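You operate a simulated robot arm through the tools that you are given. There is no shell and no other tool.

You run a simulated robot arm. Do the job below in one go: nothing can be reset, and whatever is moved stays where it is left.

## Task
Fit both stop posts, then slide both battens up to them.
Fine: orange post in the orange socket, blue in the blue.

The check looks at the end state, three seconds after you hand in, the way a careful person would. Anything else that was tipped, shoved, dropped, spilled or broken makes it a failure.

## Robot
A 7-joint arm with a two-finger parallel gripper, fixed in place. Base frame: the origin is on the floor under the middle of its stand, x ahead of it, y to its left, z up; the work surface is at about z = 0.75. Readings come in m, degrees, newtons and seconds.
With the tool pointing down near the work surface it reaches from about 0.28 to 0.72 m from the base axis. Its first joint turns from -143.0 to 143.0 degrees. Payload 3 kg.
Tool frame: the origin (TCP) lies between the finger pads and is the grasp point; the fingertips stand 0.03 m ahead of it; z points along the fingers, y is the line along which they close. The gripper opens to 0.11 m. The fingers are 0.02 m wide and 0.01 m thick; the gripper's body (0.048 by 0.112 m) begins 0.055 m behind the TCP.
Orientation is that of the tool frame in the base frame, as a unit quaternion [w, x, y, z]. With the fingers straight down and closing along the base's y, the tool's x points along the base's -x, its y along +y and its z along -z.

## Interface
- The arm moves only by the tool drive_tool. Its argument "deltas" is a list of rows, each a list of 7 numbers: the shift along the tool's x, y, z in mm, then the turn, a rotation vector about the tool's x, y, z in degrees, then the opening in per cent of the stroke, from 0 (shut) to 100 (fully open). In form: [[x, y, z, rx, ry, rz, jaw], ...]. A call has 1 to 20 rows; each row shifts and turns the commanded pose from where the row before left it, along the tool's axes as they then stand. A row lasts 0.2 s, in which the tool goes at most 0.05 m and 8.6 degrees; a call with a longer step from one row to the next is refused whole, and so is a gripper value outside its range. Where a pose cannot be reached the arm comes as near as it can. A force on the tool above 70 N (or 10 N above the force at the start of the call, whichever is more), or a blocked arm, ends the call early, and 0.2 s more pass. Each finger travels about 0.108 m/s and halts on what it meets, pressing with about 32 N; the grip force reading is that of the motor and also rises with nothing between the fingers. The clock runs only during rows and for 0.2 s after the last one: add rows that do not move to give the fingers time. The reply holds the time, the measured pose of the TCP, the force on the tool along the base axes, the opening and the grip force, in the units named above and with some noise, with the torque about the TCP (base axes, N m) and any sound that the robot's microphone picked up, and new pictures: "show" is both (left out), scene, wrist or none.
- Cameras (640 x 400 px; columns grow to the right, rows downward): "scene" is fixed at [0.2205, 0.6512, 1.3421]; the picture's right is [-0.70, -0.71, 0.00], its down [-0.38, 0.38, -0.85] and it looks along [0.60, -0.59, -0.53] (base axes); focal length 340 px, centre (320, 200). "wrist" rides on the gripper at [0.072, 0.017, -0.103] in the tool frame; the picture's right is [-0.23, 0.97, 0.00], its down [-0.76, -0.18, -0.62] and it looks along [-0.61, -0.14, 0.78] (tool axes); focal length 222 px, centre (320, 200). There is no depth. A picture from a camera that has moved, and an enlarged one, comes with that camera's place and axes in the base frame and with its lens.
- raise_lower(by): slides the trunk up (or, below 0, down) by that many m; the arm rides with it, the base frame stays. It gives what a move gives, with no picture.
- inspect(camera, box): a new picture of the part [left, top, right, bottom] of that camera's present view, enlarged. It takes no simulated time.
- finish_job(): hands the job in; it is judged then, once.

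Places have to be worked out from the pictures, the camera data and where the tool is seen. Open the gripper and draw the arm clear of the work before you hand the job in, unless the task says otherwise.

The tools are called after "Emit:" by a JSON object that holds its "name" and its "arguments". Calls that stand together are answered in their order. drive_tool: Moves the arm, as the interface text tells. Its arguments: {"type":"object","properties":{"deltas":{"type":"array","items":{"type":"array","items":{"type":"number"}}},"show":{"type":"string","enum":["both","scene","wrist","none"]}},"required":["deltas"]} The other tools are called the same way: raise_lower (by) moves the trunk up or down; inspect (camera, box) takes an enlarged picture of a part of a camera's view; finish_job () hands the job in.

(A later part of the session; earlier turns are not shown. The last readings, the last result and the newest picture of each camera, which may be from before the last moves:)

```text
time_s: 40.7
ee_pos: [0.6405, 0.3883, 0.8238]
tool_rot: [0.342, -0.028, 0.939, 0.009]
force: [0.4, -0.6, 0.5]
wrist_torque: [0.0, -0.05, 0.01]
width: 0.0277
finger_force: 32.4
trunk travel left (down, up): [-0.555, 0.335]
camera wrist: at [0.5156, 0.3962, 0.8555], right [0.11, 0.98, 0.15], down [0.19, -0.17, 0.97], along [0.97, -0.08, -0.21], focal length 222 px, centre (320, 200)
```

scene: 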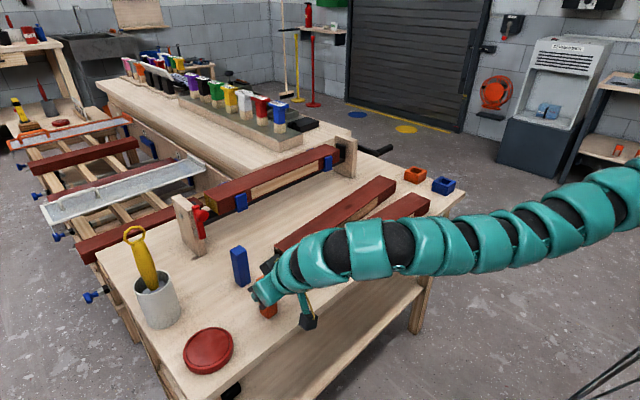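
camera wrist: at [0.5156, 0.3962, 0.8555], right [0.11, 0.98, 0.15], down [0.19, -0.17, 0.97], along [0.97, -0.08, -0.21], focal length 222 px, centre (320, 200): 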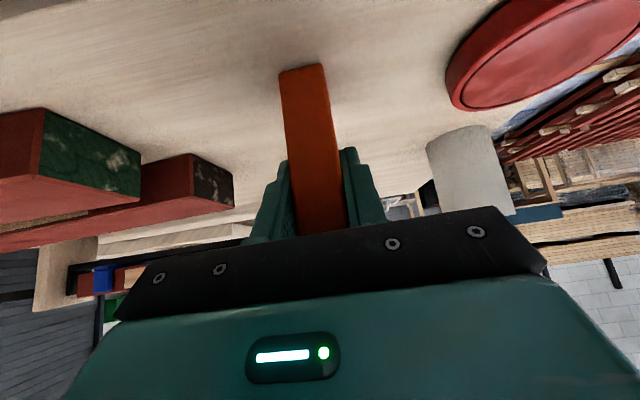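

The post is gripped: the width reads 27.7 mm at 32 N. I lift straight up 100 mm, first gently, and turn yaw back to 0.

Emit:
{"name": "drive_tool", "arguments": {"deltas": [[-3.2, 0, -3.8, 0, 0, 0, 5], [-9.6, 0, -11.5, 0, 0, 0, 5], [-16.1, 0, -19.15, 0, 0, 0, 5], [-16.1, 0, -19.15, 0, 0, 0, 5], [-19.3, 0, -23, 0, 0, 0, 5], [0, 0, 0, 2.25, 0, 2.68, 5], [0, 0, 0, 0, 0, 0, 5]], "show": "both"}}

```text
time_s: 42.3
ee_pos: [0.6394, 0.3862, 0.9247]
tool_rot: [0.342, 0.001, 0.94, -0.001]
force: [0.0, -1.5, -1.4]
wrist_torque: [0.04, -0.01, -0.01]
width: 0.0277
finger_force: 31.6
trunk travel left (down, up): [-0.555, 0.335]
camera wrist: at [0.5165, 0.4032, 0.956], right [0.17, 0.97, 0.15], down [0.18, -0.18, 0.97], along [0.97, -0.14, -0.21], focal length 222 px, centre (320, 200)
```

scene: 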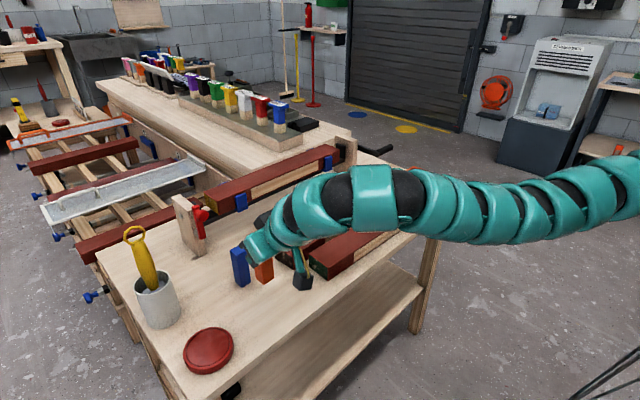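
wrist: 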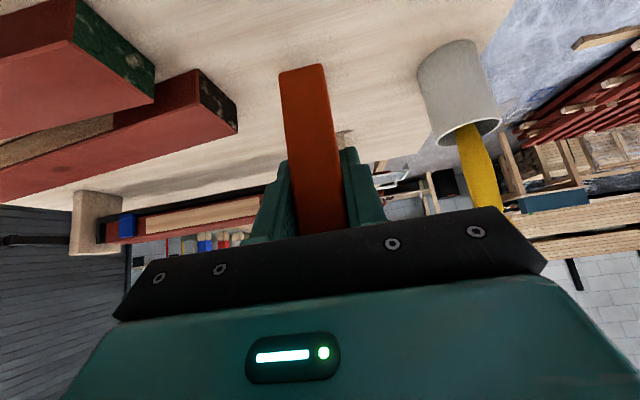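

The post is secure. Now I swing over to a point short of the orange socket at this height; the post bottom is at z≈0.85, clear of the battens and sockets.

Emit:
{"name": "drive_tool", "arguments": {"deltas": [[-5, -40, 4.2, 0, 0, 0, 5], [-5, -46, 4.2, 0, 0, 0, 5], [-5, -46, 4.2, 0, 0, 0, 5], [-5, -46, 4.2, 0, 0, 0, 5], [-5, -46, 4.2, 0, 0, 0, 5], [-5, -46, 4.2, 0, 0, 0, 5], [-5, -46, 4.2, 0, 0, 0, 5], [-5, -46, 4.2, 0, 0, 0, 5], [-5, -46, 4.2, 0, 0, 0, 5], [-5, -46, 4.2, 0, 0, 0, 5], [-5, -46, 4.2, 0, 0, 0, 5], [-5, -46, 4.2, 0, 0, 0, 5], [-5, -46, 4.2, 0, 0, 0, 5], [-5, -46, 4.2, 0, 0, 0, 5], [-5, -46, 4.2, 0, 0, 0, 5], [-5, -40, 4.2, 0, 0, 0, 5], [0, 0, 0, 0, 0, 0, 5]], "show": "both"}}

```text
time_s: 45.9
ee_pos: [0.7447, -0.3378, 0.9232]
tool_rot: [0.342, 0.0, 0.94, 0.0]
force: [0.1, -0.1, -1.0]
wrist_torque: [0.02, 0.02, 0.03]
width: 0.0269
finger_force: 32.0
trunk travel left (down, up): [-0.555, 0.335]
camera wrist: at [0.621, -0.3212, 0.9561], right [0.17, 0.97, 0.15], down [0.18, -0.18, 0.97], along [0.97, -0.14, -0.21], focal length 222 px, centre (320, 200)
```

scene: 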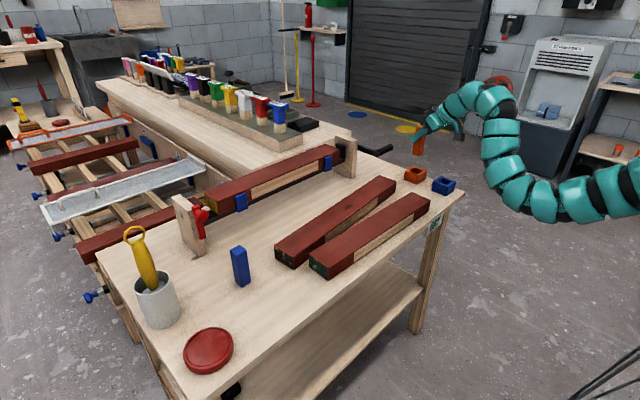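
wrist: 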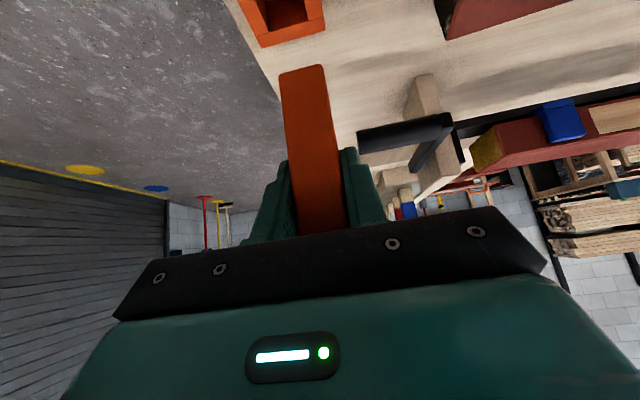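

The post is above the socket area. I use an extended zoom over the top edge of the wrist view to see the whole socket relative to the post's bottom.

Emit:
{"name": "inspect", "arguments": {"camera": "wrist", "box": [190, 0, 430, 20]}}

Emit:
{"name": "inspect", "arguments": {"camera": "scene", "box": [380, 100, 480, 200]}}

```text
2.67 times, centred on (310, 10) of wrist
camera zoom: at [0.621, -0.3212, 0.9561], right [0.17, 0.97, 0.15], down [0.18, -0.18, 0.97], along [0.97, -0.14, -0.21], focal length 592 px, centre (347, 707)
```

zoom: 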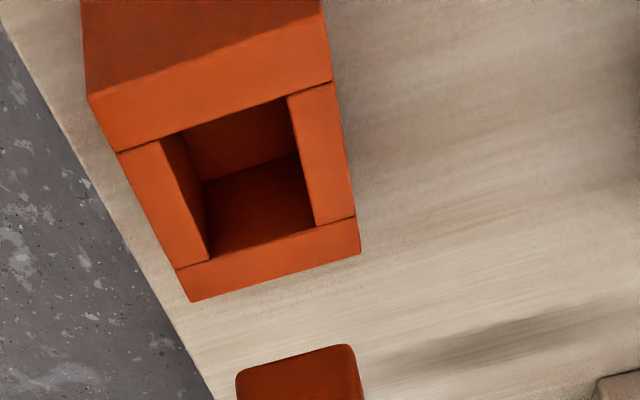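

```text
4.00 times, centred on (430, 150) of scene
camera zoom: at [0.2205, 0.6512, 1.3421], right [-0.7, -0.71, 0.0], down [-0.38, 0.38, -0.85], along [0.6, -0.59, -0.53], focal length 1359 px, centre (-120, 400)
```

zoom: 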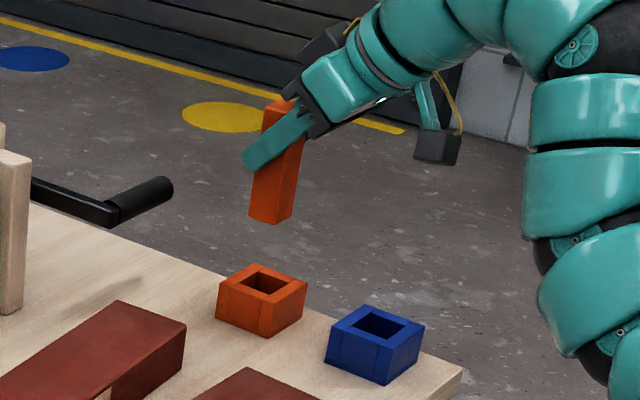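

The hole spans x 0.7286–0.7608 and y −0.362 to −0.330, so its centre is (0.7447,−0.346) and it is 32 mm wide for a 28 mm post. The post's near face is about 10 mm on the −x side of the TCP. I shift −4.5 mm in x and −7.9 mm in y, and lower 50 mm so the bottom is about 15 mm above the rim.

Emit:
{"name": "drive_tool", "arguments": {"deltas": [[11.9, -2.7, 11.8, 0, 0, 0, 5], [11.9, -2.6, 11.8, 0, 0, 0, 5], [11.8, -2.6, 11.8, 0, 0, 0, 5], [0, 0, 0, 0, 0, 0, 5], [0, 0, 0, 0, 0, 0, 5]], "show": "none"}}

Emit:
{"name": "inspect", "arguments": {"camera": "wrist", "box": [190, 0, 430, 120]}}

Emit:
{"name": "inspect", "arguments": {"camera": "scene", "box": [380, 130, 460, 190]}}

```text
time_s: 47.1
ee_pos: [0.7409, -0.345, 0.8735]
tool_rot: [0.343, -0.001, 0.939, 0.0]
force: [-0.4, -0.2, -0.6]
wrist_torque: [-0.01, -0.02, 0.0]
width: 0.0273
finger_force: 32.1
trunk travel left (down, up): [-0.555, 0.335]
```

```text
2.67 times, centred on (310, 60) of wrist
camera zoom: at [0.6172, -0.3288, 0.9057], right [0.17, 0.97, 0.15], down [0.18, -0.18, 0.97], along [0.97, -0.14, -0.21], focal length 592 px, centre (347, 573)
```

zoom: 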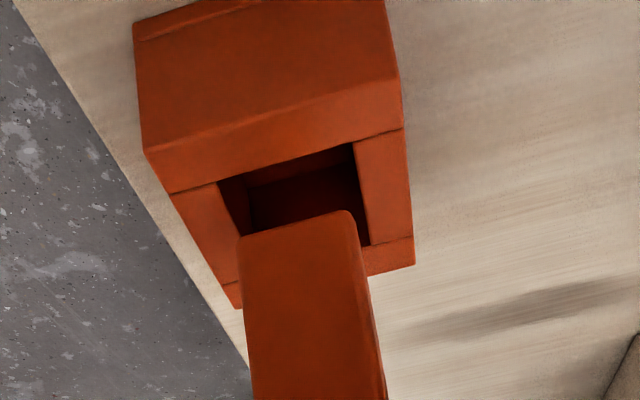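

```text
6.67 times, centred on (420, 160) of scene
camera zoom: at [0.2205, 0.6512, 1.3421], right [-0.7, -0.71, 0.0], down [-0.38, 0.38, -0.85], along [0.6, -0.59, -0.53], focal length 2264 px, centre (-347, 467)
```

zoom: 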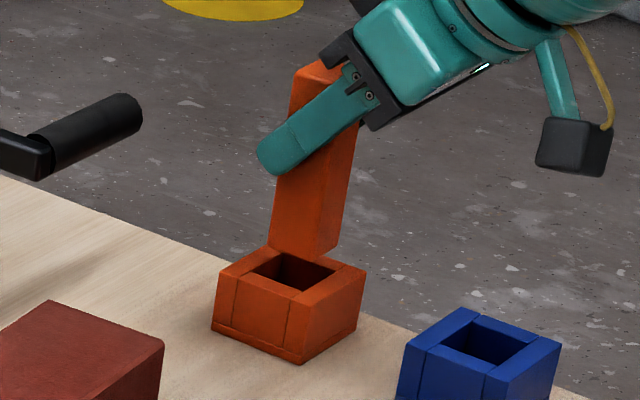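

The post's bottom edge is at x≈0.731, y centre −0.3455. The hole starts at x≈0.729 and has y centre −0.3454, so it is well centred. I lower 30 mm straight into the socket in small rows and check the forces.

Emit:
{"name": "drive_tool", "arguments": {"deltas": [[3.86, 0, 4.6, 0, 0, 0, 5], [3.86, 0, 4.6, 0, 0, 0, 5], [3.86, 0, 4.6, 0, 0, 0, 5], [3.86, 0, 4.6, 0, 0, 0, 5], [3.86, 0, 4.6, 0, 0, 0, 5], [0, 0, 0, 0, 0, 0, 5]], "show": "both"}}

```text
time_s: 48.5
ee_pos: [0.7377, -0.3457, 0.8439]
tool_rot: [0.343, -0.001, 0.939, 0.0]
force: [2.5, 0.5, 24.2]
wrist_torque: [0.0, 0.1, -0.02]
width: 0.0276
finger_force: 31.9
trunk travel left (down, up): [-0.555, 0.335]
camera wrist: at [0.6149, -0.3278, 0.8771], right [0.17, 0.97, 0.15], down [0.18, -0.18, 0.97], along [0.97, -0.14, -0.21], focal length 222 px, centre (320, 200)
```

scene: 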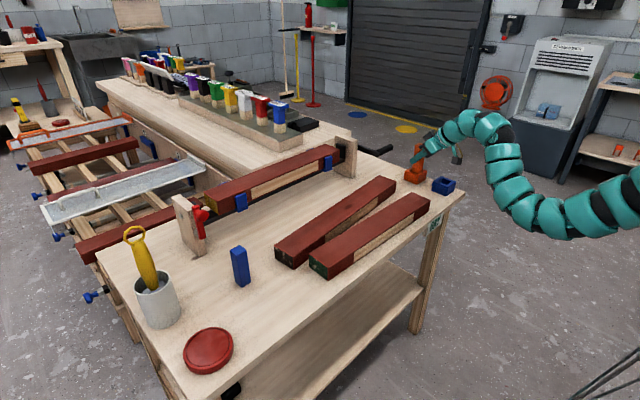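
wrist: 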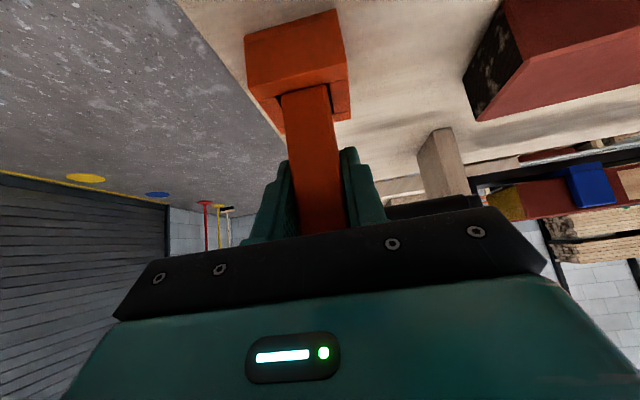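

There is a 24 N upward force with the bottom nominally 15 mm below the rim, and x has shifted about 3 mm. I look closely before doing anything else.

Emit:
{"name": "inspect", "arguments": {"camera": "wrist", "box": [220, 0, 400, 130]}}

Emit:
{"name": "inspect", "arguments": {"camera": "scene", "box": [385, 140, 455, 195]}}

```text
3.08 times, centred on (310, 65) of wrist
camera zoom: at [0.6149, -0.3278, 0.8771], right [0.17, 0.97, 0.15], down [0.18, -0.18, 0.97], along [0.97, -0.14, -0.21], focal length 684 px, centre (351, 615)
```

zoom: 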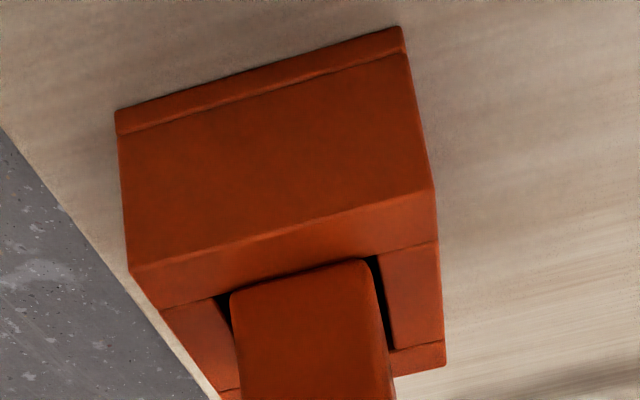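

```text
7.27 times, centred on (420, 168) of scene
camera zoom: at [0.2205, 0.6512, 1.3421], right [-0.7, -0.71, 0.0], down [-0.38, 0.38, -0.85], along [0.6, -0.59, -0.53], focal length 2470 px, centre (-407, 436)
```

zoom: 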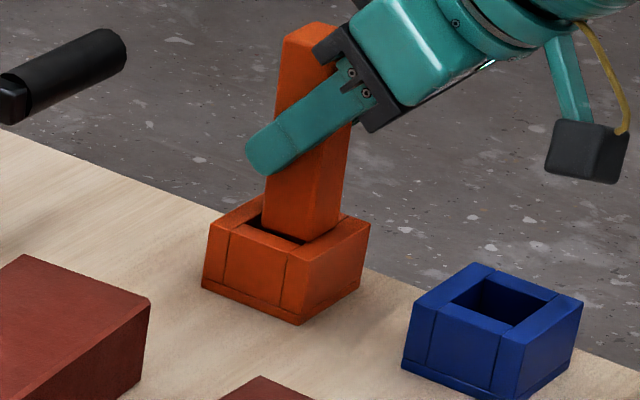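

Comparing the post's top between views, the TCP went down 30 mm but the post only about 14 mm. It is sitting on the rim and slid up in the grip. The torque places the contact at the post's near (−x) edge, so I lift 6 mm, shift +3 mm in x and look again.

Emit:
{"name": "drive_tool", "arguments": {"deltas": [[-3.86, 0, -4.6, 0, 0, 0, 5], [-2.3, 0, 1.93, 0, 0, 0, 5], [0, 0, 0, 0, 0, 0, 5], [0, 0, 0, 0, 0, 0, 5]], "show": "none"}}

Emit:
{"name": "inspect", "arguments": {"camera": "wrist", "box": [220, 0, 400, 130]}}

Emit:
{"name": "inspect", "arguments": {"camera": "scene", "box": [385, 140, 455, 195]}}

```text
time_s: 49.5
ee_pos: [0.7429, -0.3459, 0.8489]
tool_rot: [0.342, 0.0, 0.94, 0.0]
force: [0.5, -0.5, -0.8]
wrist_torque: [-0.04, -0.01, 0.01]
width: 0.0276
finger_force: 31.5
trunk travel left (down, up): [-0.555, 0.335]
```

```text
3.08 times, centred on (310, 65) of wrist
camera zoom: at [0.6191, -0.329, 0.8819], right [0.17, 0.97, 0.15], down [0.18, -0.18, 0.97], along [0.97, -0.14, -0.21], focal length 684 px, centre (351, 615)
```

zoom: 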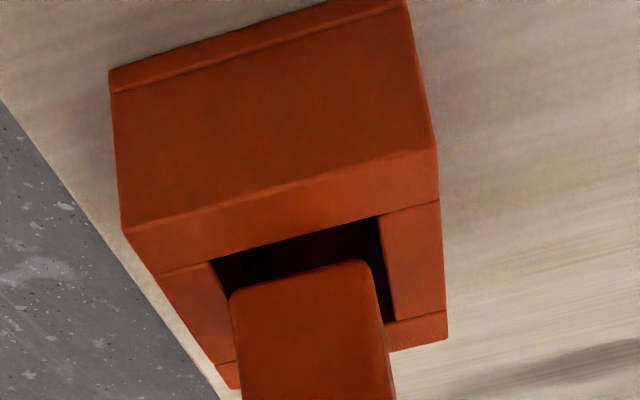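

```text
7.27 times, centred on (420, 168) of scene
camera zoom: at [0.2205, 0.6512, 1.3421], right [-0.7, -0.71, 0.0], down [-0.38, 0.38, -0.85], along [0.6, -0.59, -0.53], focal length 2470 px, centre (-407, 436)
```

zoom: 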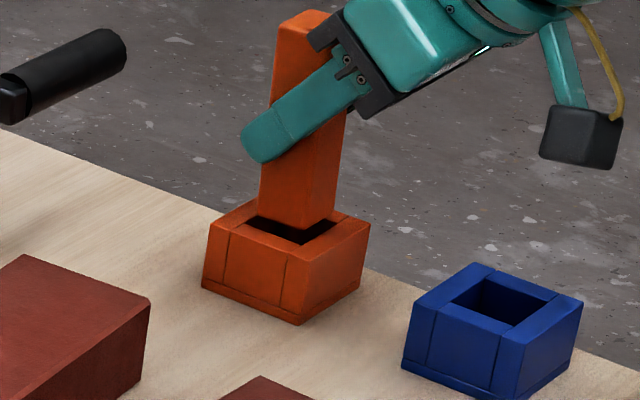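

The post's bottom is now at about z=0.790, and by my estimate roughly 3 mm clear of the near wall. I probe down 9 mm slowly and read the force and torque to see whether it enters.

Emit:
{"name": "drive_tool", "arguments": {"deltas": [[1.93, 0, 2.3, 0, 0, 0, 5], [1.93, 0, 2.3, 0, 0, 0, 5], [1.93, 0, 2.3, 0, 0, 0, 5], [0, 0, 0, 0, 0, 0, 5]], "show": "none"}}

Emit:
{"name": "inspect", "arguments": {"camera": "scene", "box": [395, 145, 445, 190]}}

Emit:
{"name": "inspect", "arguments": {"camera": "wrist", "box": [220, 0, 400, 130]}}

```text
time_s: 50.5
ee_pos: [0.7423, -0.3457, 0.8395]
tool_rot: [0.343, 0.0, 0.939, 0.001]
force: [0.2, 0.3, -1.0]
wrist_torque: [0.03, 0.01, 0.03]
width: 0.0272
finger_force: 32.2
trunk travel left (down, up): [-0.555, 0.335]
```

```text
8.89 times, centred on (420, 168) of scene
camera zoom: at [0.2205, 0.6512, 1.3421], right [-0.7, -0.71, 0.0], down [-0.38, 0.38, -0.85], along [0.6, -0.59, -0.53], focal length 3019 px, centre (-569, 489)
```

zoom: 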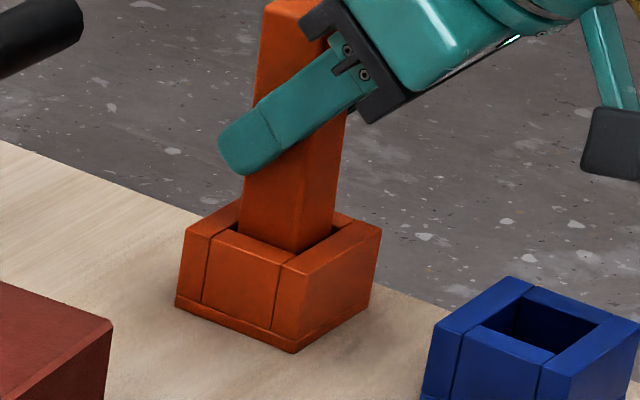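

```text
3.08 times, centred on (310, 65) of wrist
camera zoom: at [0.6197, -0.3287, 0.873], right [0.17, 0.97, 0.15], down [0.18, -0.18, 0.97], along [0.97, -0.14, -0.21], focal length 684 px, centre (351, 615)
```

zoom: 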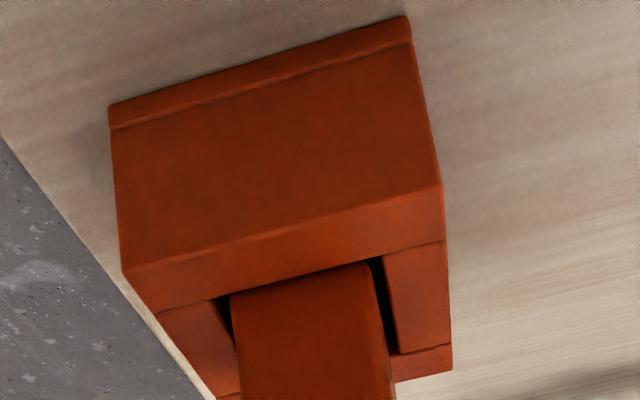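

No contact force, and the post is about 4 mm into the hole now. I continue down another 21 mm in 3 mm rows, which stops just before the fingertips would meet the rim.

Emit:
{"name": "drive_tool", "arguments": {"deltas": [[1.93, 0, 2.3, 0, 0, 0, 5], [1.93, 0, 2.3, 0, 0, 0, 5], [1.93, 0, 2.3, 0, 0, 0, 5], [1.93, 0, 2.3, 0, 0, 0, 5], [1.93, 0, 2.3, 0, 0, 0, 5], [1.93, 0, 2.3, 0, 0, 0, 5], [1.93, 0, 2.3, 0, 0, 0, 5], [0, 0, 0, 0, 0, 0, 5]], "show": "none"}}

Emit:
{"name": "inspect", "arguments": {"camera": "scene", "box": [395, 145, 445, 190]}}

Emit:
{"name": "inspect", "arguments": {"camera": "wrist", "box": [220, 0, 420, 160]}}

```text
time_s: 52.3
ee_pos: [0.7434, -0.3456, 0.8182]
tool_rot: [0.343, 0.0, 0.939, -0.001]
force: [0.2, 0.5, -0.5]
wrist_torque: [0.0, 0.03, 0.0]
width: 0.0276
finger_force: 32.0
trunk travel left (down, up): [-0.555, 0.335]
```

```text
8.89 times, centred on (420, 168) of scene
camera zoom: at [0.2205, 0.6512, 1.3421], right [-0.7, -0.71, 0.0], down [-0.38, 0.38, -0.85], along [0.6, -0.59, -0.53], focal length 3019 px, centre (-569, 489)
```

zoom: 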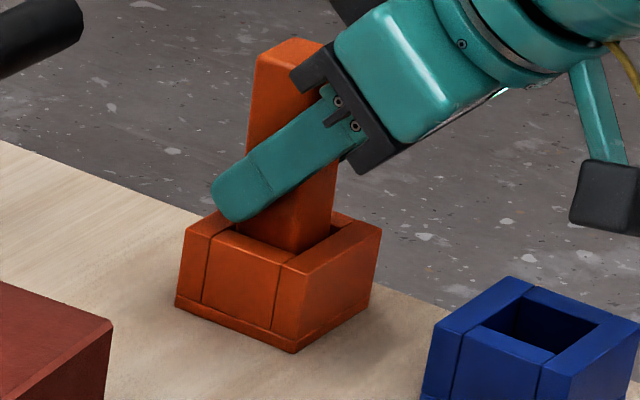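

```text
2.50 times, centred on (320, 80) of wrist
camera zoom: at [0.6197, -0.3288, 0.8524], right [0.17, 0.97, 0.15], down [0.18, -0.18, 0.97], along [0.97, -0.14, -0.21], focal length 555 px, centre (320, 500)
```

zoom: 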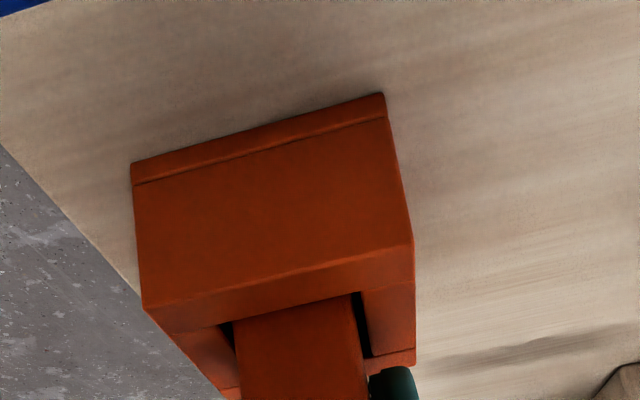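

The post is about 25 mm deep with no force. I lower 1.5 mm more and open the fingers gradually so that it drops the last couple of millimetres.

Emit:
{"name": "drive_tool", "arguments": {"deltas": [[0.96, 0, 1.15, 0, 0, 0, 5], [0, 0, 0, 0, 0, 0, 22], [0, 0, 0, 0, 0, 0, 27], [0, 0, 0, 0, 0, 0, 32], [0, 0, 0, 0, 0, 0, 45], [0, 0, 0, 0, 0, 0, 60], [0, 0, 0, 0, 0, 0, 60]], "show": "wrist"}}

Emit:
{"name": "inspect", "arguments": {"camera": "scene", "box": [395, 145, 445, 190]}}

```text
time_s: 53.9
ee_pos: [0.7434, -0.345, 0.8178]
tool_rot: [0.343, 0.0, 0.939, 0.001]
force: [0.4, 0.4, 0.6]
wrist_torque: [0.01, 0.04, 0.02]
width: 0.066
finger_force: 0.1
trunk travel left (down, up): [-0.555, 0.335]
camera wrist: at [0.6197, -0.3287, 0.8508], right [0.17, 0.97, 0.15], down [0.18, -0.18, 0.97], along [0.97, -0.14, -0.21], focal length 222 px, centre (320, 200)
```

wrist: 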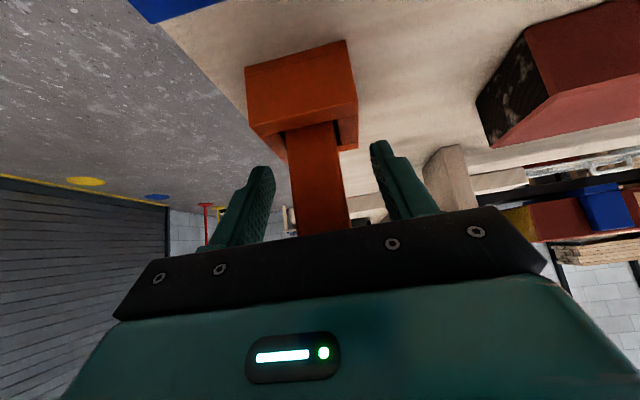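

```text
8.89 times, centred on (420, 168) of scene
camera zoom: at [0.2205, 0.6512, 1.3421], right [-0.7, -0.71, 0.0], down [-0.38, 0.38, -0.85], along [0.6, -0.59, -0.53], focal length 3019 px, centre (-569, 489)
```

zoom: 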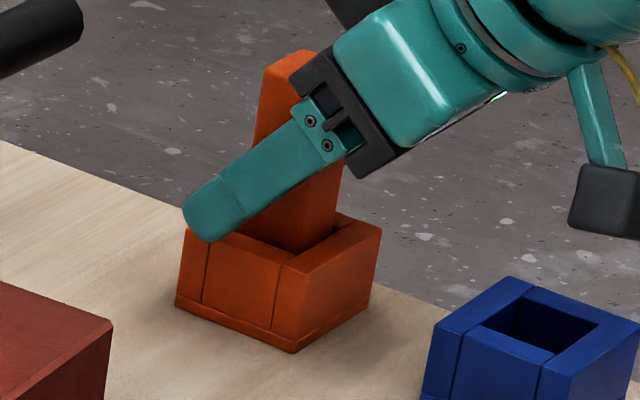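

The post dropped and stands in the socket. I back out along the tool axis and check it.

Emit:
{"name": "drive_tool", "arguments": {"deltas": [[0, 0, -20, 0, 0, 0, 60], [0, 0, -30, 0, 0, 0, 70], [0, 0, -35, 0, 0, 0, 90], [0, 0, -35, 0, 0, 0, 100], [0, 0, -30, 0, 0, 0, 100], [0, 0, 0, 0, 0, 0, 100]], "show": "both"}}

Emit:
{"name": "inspect", "arguments": {"camera": "scene", "box": [380, 130, 470, 200]}}

```text
time_s: 55.3
ee_pos: [0.6465, -0.3449, 0.933]
tool_rot: [0.342, 0.001, 0.94, 0.0]
force: [0.3, 0.6, 0.0]
wrist_torque: [0.0, 0.0, -0.04]
width: 0.11
finger_force: 0.2
trunk travel left (down, up): [-0.555, 0.335]
camera wrist: at [0.5227, -0.3287, 0.9659], right [0.17, 0.97, 0.15], down [0.18, -0.18, 0.97], along [0.97, -0.14, -0.21], focal length 222 px, centre (320, 200)
```

scene: 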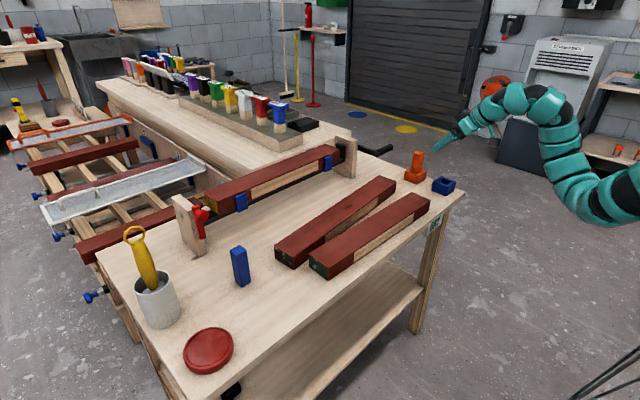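
wrist: 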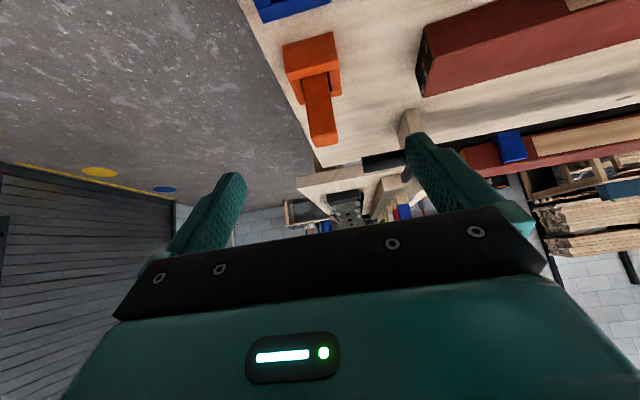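

```text
5.71 times, centred on (425, 165) of scene
camera zoom: at [0.2205, 0.6512, 1.3421], right [-0.7, -0.71, 0.0], down [-0.38, 0.38, -0.85], along [0.6, -0.59, -0.53], focal length 1941 px, centre (-280, 400)
```

zoom: 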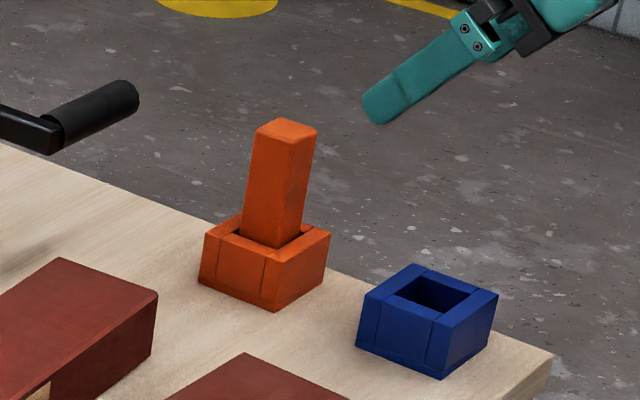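

The orange post is fully seated, with its top at z≈0.856. For the blue post, which is farther out at about (0.755,0.376), I need about 58° of tilt. I tilt 18° more, rise 40 mm, then swing over to y≈0.376 at x≈0.63.

Emit:
{"name": "drive_tool", "arguments": {"deltas": [[0, 0, -20, 0, -6, 0, 100], [0, 0, -10, 0, -6, 0, 100], [0, 0, 0, 0, -6, 0, 100], [-33.9, 0, -21.2, 0, 0, 0, 100], [0.55, 45, 0, 0, 0, 0, 100], [0.55, 45, 0, 0, 0, 0, 100], [0.55, 45, 0, 0, 0, 0, 100], [0.55, 45, 0, 0, 0, 0, 100], [0.55, 45, 0, 0, 0, 0, 100], [0.55, 45, 0, 0, 0, 0, 100], [0.55, 45, 0, 0, 0, 0, 100], [0.55, 45, 0, 0, 0, 0, 100], [0.55, 45, 0, 0, 0, 0, 100], [0.55, 45, 0, 0, 0, 0, 100], [0.55, 45, 0, 0, 0, 0, 100], [0.55, 45, 0, 0, 0, 0, 100], [0.55, 45, 0, 0, 0, 0, 100], [0.55, 45, 0, 0, 0, 0, 100], [0.55, 45, 0, 0, 0, 0, 100], [0, 0, 0, 0, 0, 0, 100]], "show": "both"}}

```text
time_s: 59.5
ee_pos: [0.6351, -0.3114, 1.007]
tool_rot: [0.486, 0.0, 0.874, -0.001]
force: [-0.9, -0.1, 0.3]
wrist_torque: [-0.02, 0.0, 0.02]
width: 0.11
finger_force: 0.1
out of reach, approached as far as the arm can: row 5, 6, 7, 8, 9, 10, 11, 12, 13, 14, 15, 16, 17, 18, 19
trunk travel left (down, up): [-0.555, 0.335]
camera wrist: at [0.5076, -0.2945, 1.0006], right [0.12, 0.97, 0.19], down [-0.13, -0.18, 0.98], along [0.98, -0.14, 0.1], focal length 222 px, centre (320, 200)
```

scene: 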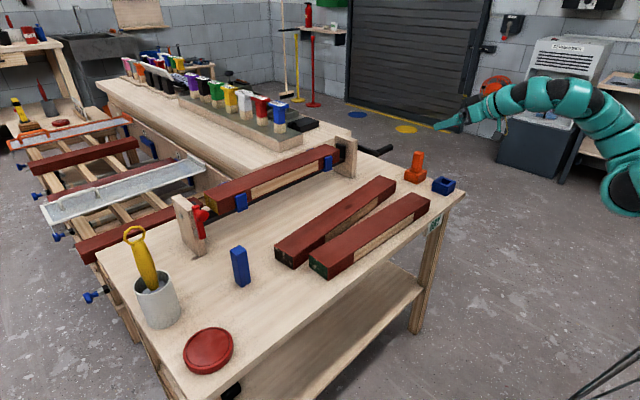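
wrist: 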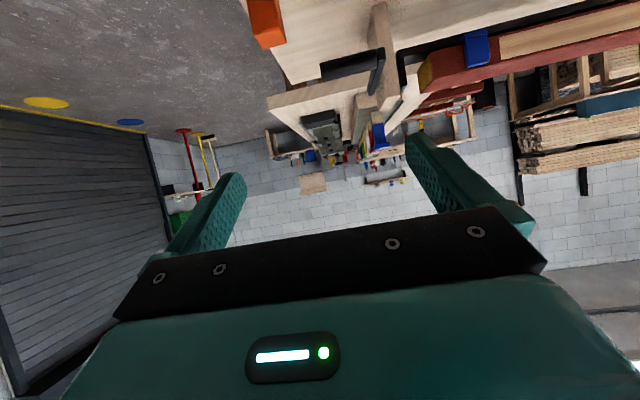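

The elbow is too folded here, at the shoulder's own y. I go +x by 90 mm first to unfold, then swing to y≈0.376 while easing back to x≈0.65.

Emit:
{"name": "drive_tool", "arguments": {"deltas": [[-23.9, 0, 38.2, 0, 0, 0, 100], [-23.9, 0, 38.2, 0, 0, 0, 100], [0, 45.8, 0, 0, 0, 0, 100], [0, 45.8, 0, 0, 0, 0, 100], [0, 45.8, 0, 0, 0, 0, 100], [0, 45.8, 0, 0, 0, 0, 100], [0, 45.8, 0, 0, 0, 0, 100], [0, 45.8, 0, 0, 0, 0, 100], [0, 45.8, 0, 0, 0, 0, 100], [5, 45.8, -8, 0, 0, 0, 100], [5, 45.8, -8, 0, 0, 0, 100], [5, 45.8, -8, 0, 0, 0, 100], [5, 45.8, -8, 0, 0, 0, 100], [5, 45.8, -8, 0, 0, 0, 100], [5, 45.8, -8, 0, 0, 0, 100], [5, 45.8, -8, 0, 0, 0, 100], [5, 45.8, -8, 0, 0, 0, 100], [0, 0, 0, 0, 0, 0, 100]], "show": "both"}}

```text
time_s: 63.3
ee_pos: [0.651, 0.3768, 1.0068]
tool_rot: [0.485, 0.0, 0.874, 0.0]
force: [-0.2, -0.5, -0.1]
wrist_torque: [0.04, 0.0, 0.01]
width: 0.1101
finger_force: 0.1
trunk travel left (down, up): [-0.555, 0.335]
camera wrist: at [0.5233, 0.3938, 0.9994], right [0.12, 0.97, 0.19], down [-0.13, -0.18, 0.98], along [0.98, -0.14, 0.1], focal length 222 px, centre (320, 200)
```

scene: 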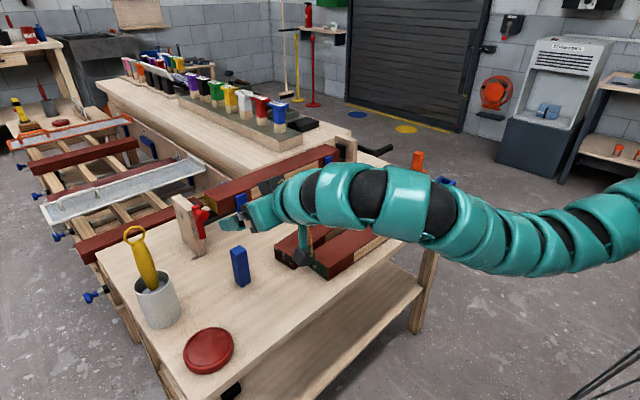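
wrist: 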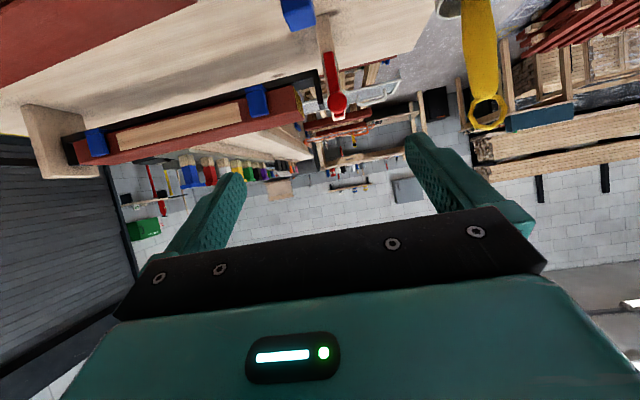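

I'm in front of the blue post at z=1.007 with no flags. I lower the trunk 0.12 m, so the TCP goes to about 0.887, still short of and above the post.

Emit:
{"name": "raise_lower", "arguments": {"by": -0.12}}

Emit:
{"name": "inspect", "arguments": {"camera": "wrist", "box": [220, 0, 420, 125]}}

Emit:
{"name": "inspect", "arguments": {"camera": "scene", "box": [200, 190, 340, 300]}}

```text
time_s: 64.8
ee_pos: [0.6513, 0.3769, 0.8854]
tool_rot: [0.486, 0.0, 0.874, -0.001]
force: [0.2, -0.6, -0.5]
wrist_torque: [0.03, 0.02, 0.04]
width: 0.1101
finger_force: 0.0
trunk travel left (down, up): [-0.435, 0.455]
```

```text
3.20 times, centred on (320, 62) of wrist
camera zoom: at [0.5232, 0.3936, 0.8793], right [0.12, 0.97, 0.19], down [-0.13, -0.18, 0.98], along [0.98, -0.14, 0.1], focal length 711 px, centre (320, 640)
```

zoom: 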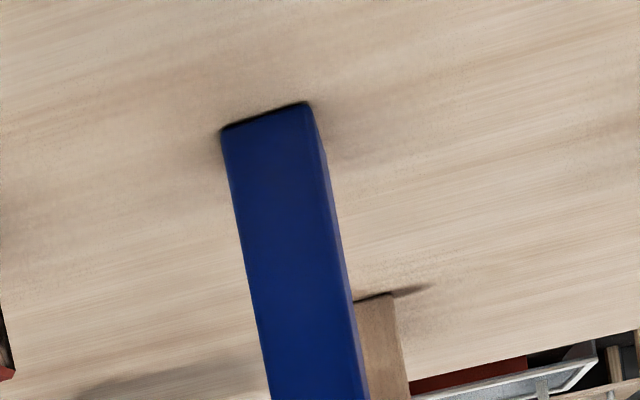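

```text
3.64 times, centred on (270, 245) of scene
camera zoom: at [0.2205, 0.6512, 1.3421], right [-0.7, -0.71, 0.0], down [-0.38, 0.38, -0.85], along [0.6, -0.59, -0.53], focal length 1235 px, centre (502, 36)
```

zoom: 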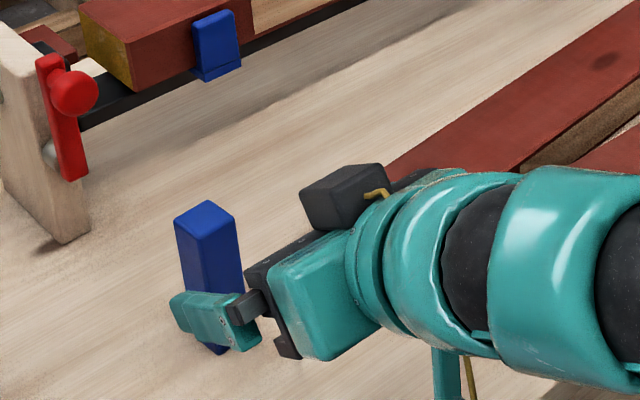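

The blue post's near face is at x≈0.743, y 0.362–0.389, with yaw about +2.4°. I match the yaw and advance about 75 mm along the tool axis, then recheck.

Emit:
{"name": "drive_tool", "arguments": {"deltas": [[0, 0, 0, -2.04, 0, -1.27, 100], [0.5, -1.1, 24.7, 0, 0, 0, 100], [0.5, -1.1, 24.7, 0, 0, 0, 100], [0.5, -1.1, 24.7, 0, 0, 0, 100], [0, 0, 0, 0, 0, 0, 100]], "show": "both"}}

```text
time_s: 66.0
ee_pos: [0.7127, 0.3754, 0.8451]
tool_rot: [0.484, -0.018, 0.875, 0.01]
force: [-0.1, 0.3, 1.1]
wrist_torque: [0.0, -0.02, 0.01]
width: 0.1099
finger_force: 0.0
trunk travel left (down, up): [-0.435, 0.455]
camera wrist: at [0.5852, 0.3869, 0.8375], right [0.08, 0.98, 0.19], down [-0.12, -0.18, 0.98], along [0.99, -0.1, 0.1], focal length 222 px, centre (320, 200)
```

scene: 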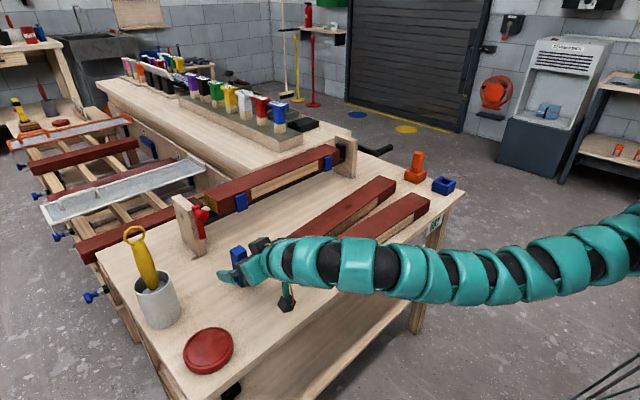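
wrist: 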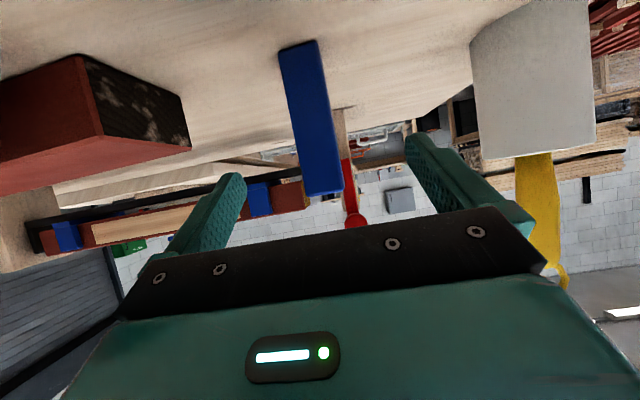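

The post is centred between the fingers. I advance the remaining 49 mm to TCP ≈ (0.755,0.3755,0.819).

Emit:
{"name": "drive_tool", "arguments": {"deltas": [[0.5, -0.9, 16, 0, 0, 0, 100], [0.4, -0.7, 16.5, 0, 0, 0, 100], [0.4, -0.7, 16.9, 0, 0, 0, 100], [0, 0, 0, 0, 0, 0, 100]], "show": "both"}}

```text
time_s: 67.0
ee_pos: [0.7454, 0.3753, 0.8216]
tool_rot: [0.486, -0.018, 0.874, 0.01]
force: [0.3, -1.4, -0.7]
wrist_torque: [0.01, 0.01, 0.02]
width: 0.11
finger_force: 0.0
out of reach, approached as far as the arm can: row 3
trunk travel left (down, up): [-0.435, 0.455]
camera wrist: at [0.6169, 0.3861, 0.8147], right [0.08, 0.98, 0.19], down [-0.12, -0.18, 0.98], along [0.99, -0.1, 0.1], focal length 222 px, centre (320, 200)
```

scene: 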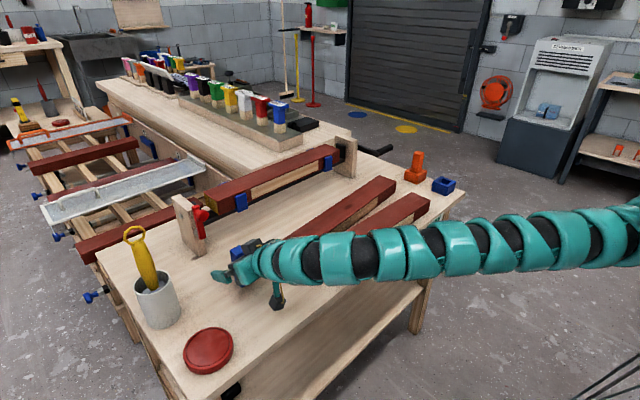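
wrist: 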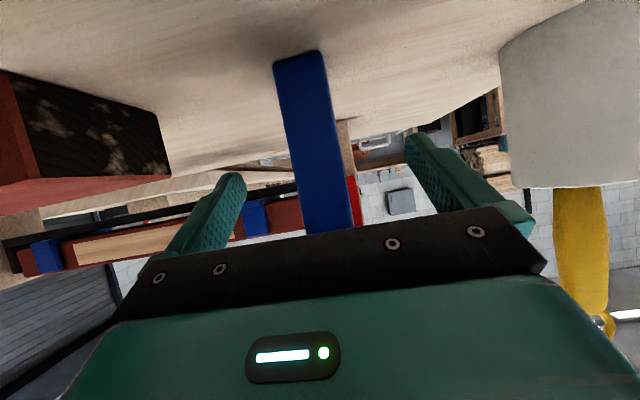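

The arm reached its limit 10 mm short, but the finger strip still spans the whole post: the tips reach x≈0.771, crossing the post at z≈0.815. That is also a good height for inserting. It is centred to about 1 mm, so I close here in steps.

Emit:
{"name": "drive_tool", "arguments": {"deltas": [[0, 0, 0, 0, 0, 0, 70], [0, 0, 0, 0, 0, 0, 45], [0, 0, 0, 0, 0, 0, 33], [0, 0, 0, 0, 0, 0, 28], [0, 0, 0, 0, 0, 0, 24], [0, 0, 0, 0, 0, 0, 20], [0, 0, 0, 0, 0, 0, 10], [0, 0, 0, 0, 0, 0, 3], [0, 0, 0, 0, 0, 0, 3]], "show": "both"}}

```text
time_s: 69.0
ee_pos: [0.7447, 0.3741, 0.8212]
tool_rot: [0.486, -0.019, 0.874, 0.009]
force: [-0.3, -0.2, -0.4]
wrist_torque: [0.0, -0.03, 0.02]
width: 0.0271
finger_force: 31.9
trunk travel left (down, up): [-0.435, 0.455]
camera wrist: at [0.6168, 0.386, 0.8145], right [0.08, 0.98, 0.19], down [-0.12, -0.18, 0.98], along [0.99, -0.1, 0.1], focal length 222 px, centre (320, 200)
```

scene: 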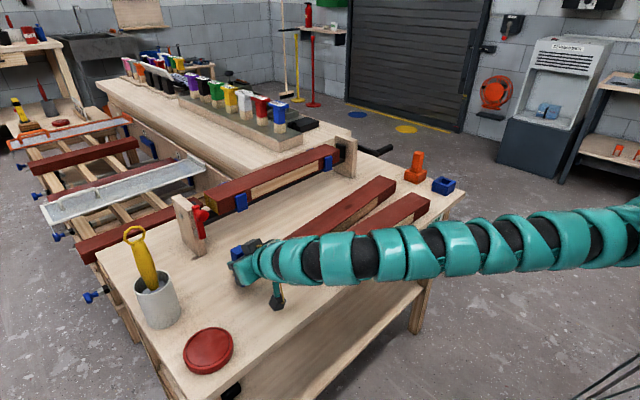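
wrist: 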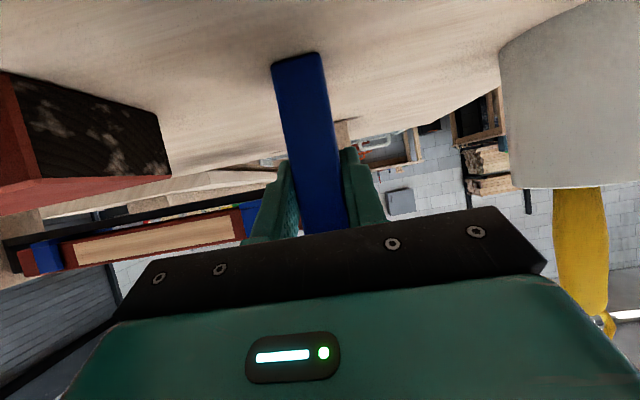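

The grip is good: 27.1 mm at 32 N. The cleanest vertical lift here is with the trunk, so I raise it 0.12 m.

Emit:
{"name": "raise_lower", "arguments": {"by": 0.12}}

Emit:
{"name": "inspect", "arguments": {"camera": "scene", "box": [200, 170, 360, 290]}}

Emit:
{"name": "inspect", "arguments": {"camera": "wrist", "box": [220, 0, 420, 125]}}

```text
time_s: 70.5
ee_pos: [0.7451, 0.3744, 0.9409]
tool_rot: [0.486, -0.019, 0.874, 0.01]
force: [0.9, -0.2, -1.0]
wrist_torque: [0.03, 0.0, 0.0]
width: 0.027
finger_force: 32.7
trunk travel left (down, up): [-0.555, 0.335]
```

```text
3.33 times, centred on (280, 230) of scene
camera zoom: at [0.2205, 0.6512, 1.3421], right [-0.7, -0.71, 0.0], down [-0.38, 0.38, -0.85], along [0.6, -0.59, -0.53], focal length 1132 px, centre (453, 100)
```

zoom: 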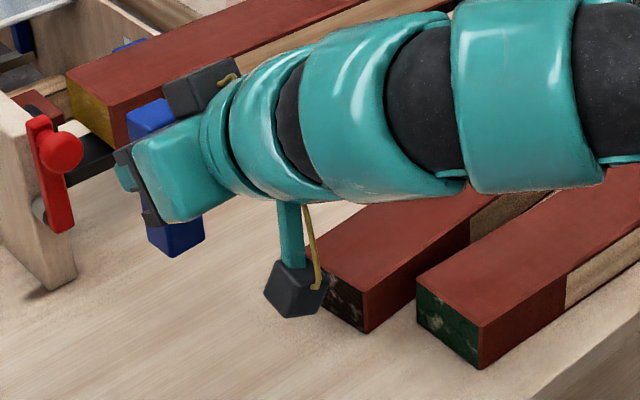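

```text
3.20 times, centred on (320, 62) of wrist
camera zoom: at [0.6169, 0.386, 0.9342], right [0.08, 0.98, 0.19], down [-0.12, -0.18, 0.98], along [0.99, -0.1, 0.1], focal length 711 px, centre (320, 640)
```

zoom: 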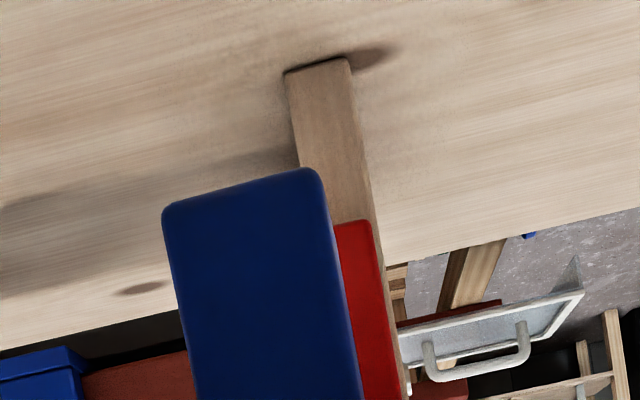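

The post is up and centred in the grip, with its bottom about 71 mm below the TCP. I raise the trunk another 0.15 m to give the arm a comfortable shape over the sockets.

Emit:
{"name": "raise_lower", "arguments": {"by": 0.15}}

```text
time_s: 72.2
ee_pos: [0.7457, 0.3752, 1.0895]
tool_rot: [0.486, -0.018, 0.874, 0.009]
force: [0.0, -0.1, -0.7]
wrist_torque: [0.02, -0.02, 0.01]
width: 0.0273
finger_force: 32.4
trunk travel left (down, up): [-0.705, 0.185]
```

Now I turn yaw back to 0 and swing to above the blue socket. I stay outward in mid-path to avoid folding the elbow and end near TCP (0.621,−0.345,0.95).

Emit:
{"name": "drive_tool", "arguments": {"deltas": [[0, 0, 0, 2.08, 0, 1.29, 3], [11.9, -45, 3, 0, 0, 0, 3], [11.9, -45, 3, 0, 0, 0, 3], [11.9, -45, 3, 0, 0, 0, 3], [11.9, -45, 3, 0, 0, 0, 3], [11.9, -45, 3, 0, 0, 0, 3], [11.9, -45, 3, 0, 0, 0, 3], [11.9, -45, 3, 0, 0, 0, 3], [11.9, -45, 3, 0, 0, 0, 3], [11.9, -45, 3, 0, 0, 0, 3], [11.9, -45, 3, 0, 0, 0, 3], [11.9, -45, 3, 0, 0, 0, 3], [11.9, -45, 3, 0, 0, 0, 3], [10.4, -45, -16.8, 0, 0, 0, 3], [10.4, -45, -16.8, 0, 0, 0, 3], [10.4, -45, -16.8, 0, 0, 0, 3], [10.4, -45, -16.8, 0, 0, 0, 3], [0, 0, 0, 0, 0, 0, 3]], "show": "both"}}

```text
time_s: 76.0
ee_pos: [0.6145, -0.3536, 0.9516]
tool_rot: [0.485, 0.0, 0.874, -0.001]
force: [-0.6, -0.3, 0.0]
wrist_torque: [0.0, 0.01, 0.01]
width: 0.0274
finger_force: 32.4
out of reach, approached as far as the arm can: row 1
trunk travel left (down, up): [-0.705, 0.185]
camera wrist: at [0.4866, -0.3367, 0.9452], right [0.12, 0.97, 0.19], down [-0.13, -0.18, 0.98], along [0.98, -0.14, 0.1], focal length 222 px, centre (320, 200)
```

scene: 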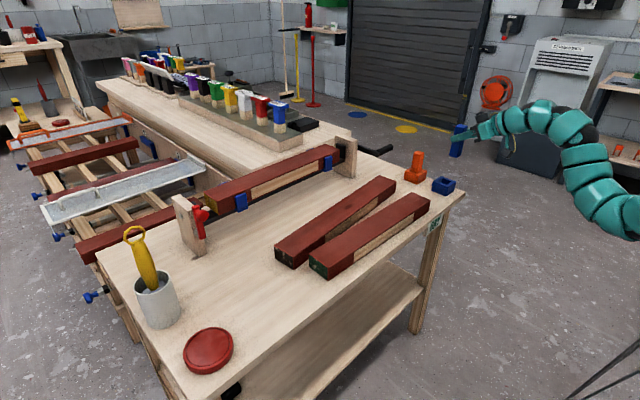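
wrist: 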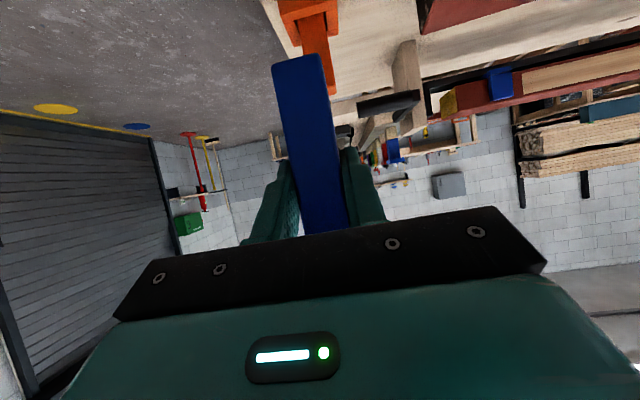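

I'm above the blue socket area with yaw 0. I align to TCP (0.621,−0.3455) and lower 70 mm so the post bottom is about 25 mm above the rim, then inspect.

Emit:
{"name": "drive_tool", "arguments": {"deltas": [[18.7, 2.7, 14.2, 0, 0, 0, 3], [18.7, 2.7, 14.2, 0, 0, 0, 3], [18.6, 2.7, 14.1, 0, 0, 0, 3], [0, 0, 0, 0, 0, 0, 3], [0, 0, 0, 0, 0, 0, 3]], "show": "none"}}

Emit:
{"name": "inspect", "arguments": {"camera": "wrist", "box": [200, 0, 420, 60]}}

Emit:
{"name": "inspect", "arguments": {"camera": "scene", "box": [410, 145, 480, 200]}}

```text
time_s: 77.2
ee_pos: [0.6198, -0.344, 0.8814]
tool_rot: [0.486, -0.001, 0.874, 0.0]
force: [0.0, 0.6, -0.4]
wrist_torque: [0.02, -0.02, -0.03]
width: 0.027
finger_force: 32.6
trunk travel left (down, up): [-0.705, 0.185]
```

```text
2.91 times, centred on (310, 30) of wrist
camera zoom: at [0.4931, -0.3276, 0.8755], right [0.12, 0.97, 0.19], down [-0.13, -0.18, 0.98], along [0.98, -0.14, 0.1], focal length 646 px, centre (349, 694)
```

zoom: 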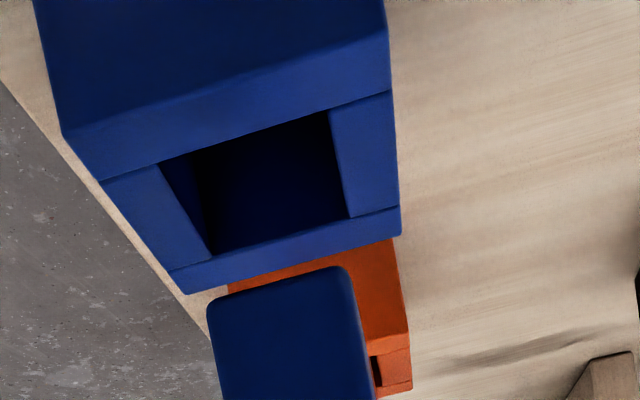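

```text
7.27 times, centred on (445, 172) of scene
camera zoom: at [0.2205, 0.6512, 1.3421], right [-0.7, -0.71, 0.0], down [-0.38, 0.38, -0.85], along [0.6, -0.59, -0.53], focal length 2470 px, centre (-589, 400)
```

zoom: 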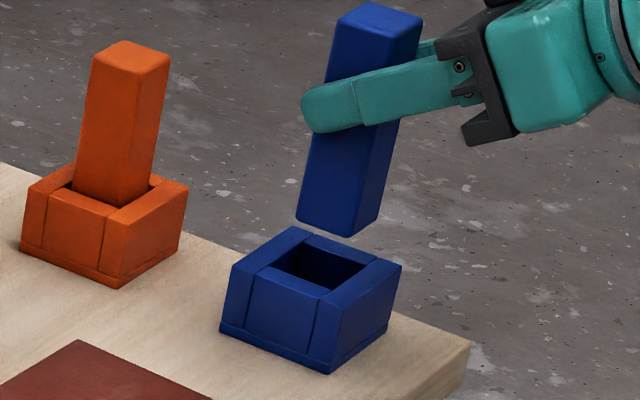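

Comparing both cameras, the y-offsets agree only if the post bottom is about 2.5 mm higher relative to the rim than I assumed. That means its near face currently overlaps the near wall by about 2 mm. I shift +4 mm in x and −0.5 mm in y, descend 22 mm and check again.

Emit:
{"name": "drive_tool", "arguments": {"deltas": [[8.3, -0.25, 7.5, 0, 0, 0, 3], [8.3, -0.25, 7.5, 0, 0, 0, 3], [0, 0, 0, 0, 0, 0, 3], [0, 0, 0, 0, 0, 0, 3]], "show": "none"}}

Emit:
{"name": "inspect", "arguments": {"camera": "wrist", "box": [200, 0, 420, 80]}}

Emit:
{"name": "inspect", "arguments": {"camera": "scene", "box": [415, 150, 475, 200]}}

```text
time_s: 78.2
ee_pos: [0.6242, -0.3444, 0.8605]
tool_rot: [0.485, 0.0, 0.874, 0.0]
force: [-0.1, -0.3, -1.3]
wrist_torque: [0.03, 0.03, 0.01]
width: 0.0272
finger_force: 31.8
trunk travel left (down, up): [-0.705, 0.185]
```

```text
2.91 times, centred on (310, 40) of wrist
camera zoom: at [0.4973, -0.3284, 0.854], right [0.12, 0.97, 0.19], down [-0.13, -0.18, 0.98], along [0.98, -0.14, 0.1], focal length 646 px, centre (349, 666)
```

zoom: 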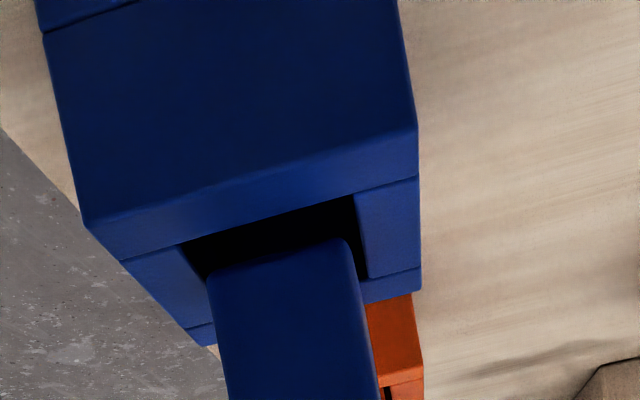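

```text
8.00 times, centred on (445, 175) of scene
camera zoom: at [0.2205, 0.6512, 1.3421], right [-0.7, -0.71, 0.0], down [-0.38, 0.38, -0.85], along [0.6, -0.59, -0.53], focal length 2717 px, centre (-680, 400)
```

zoom: 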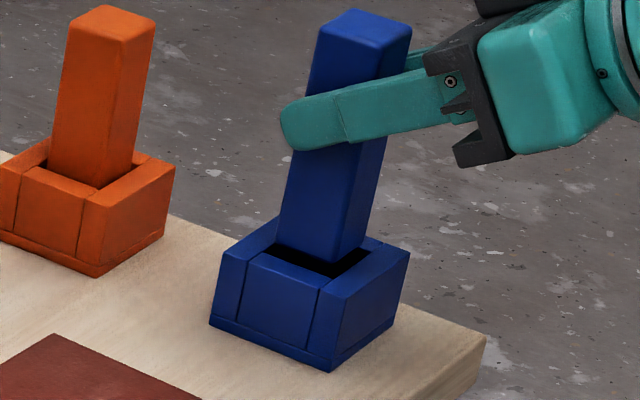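

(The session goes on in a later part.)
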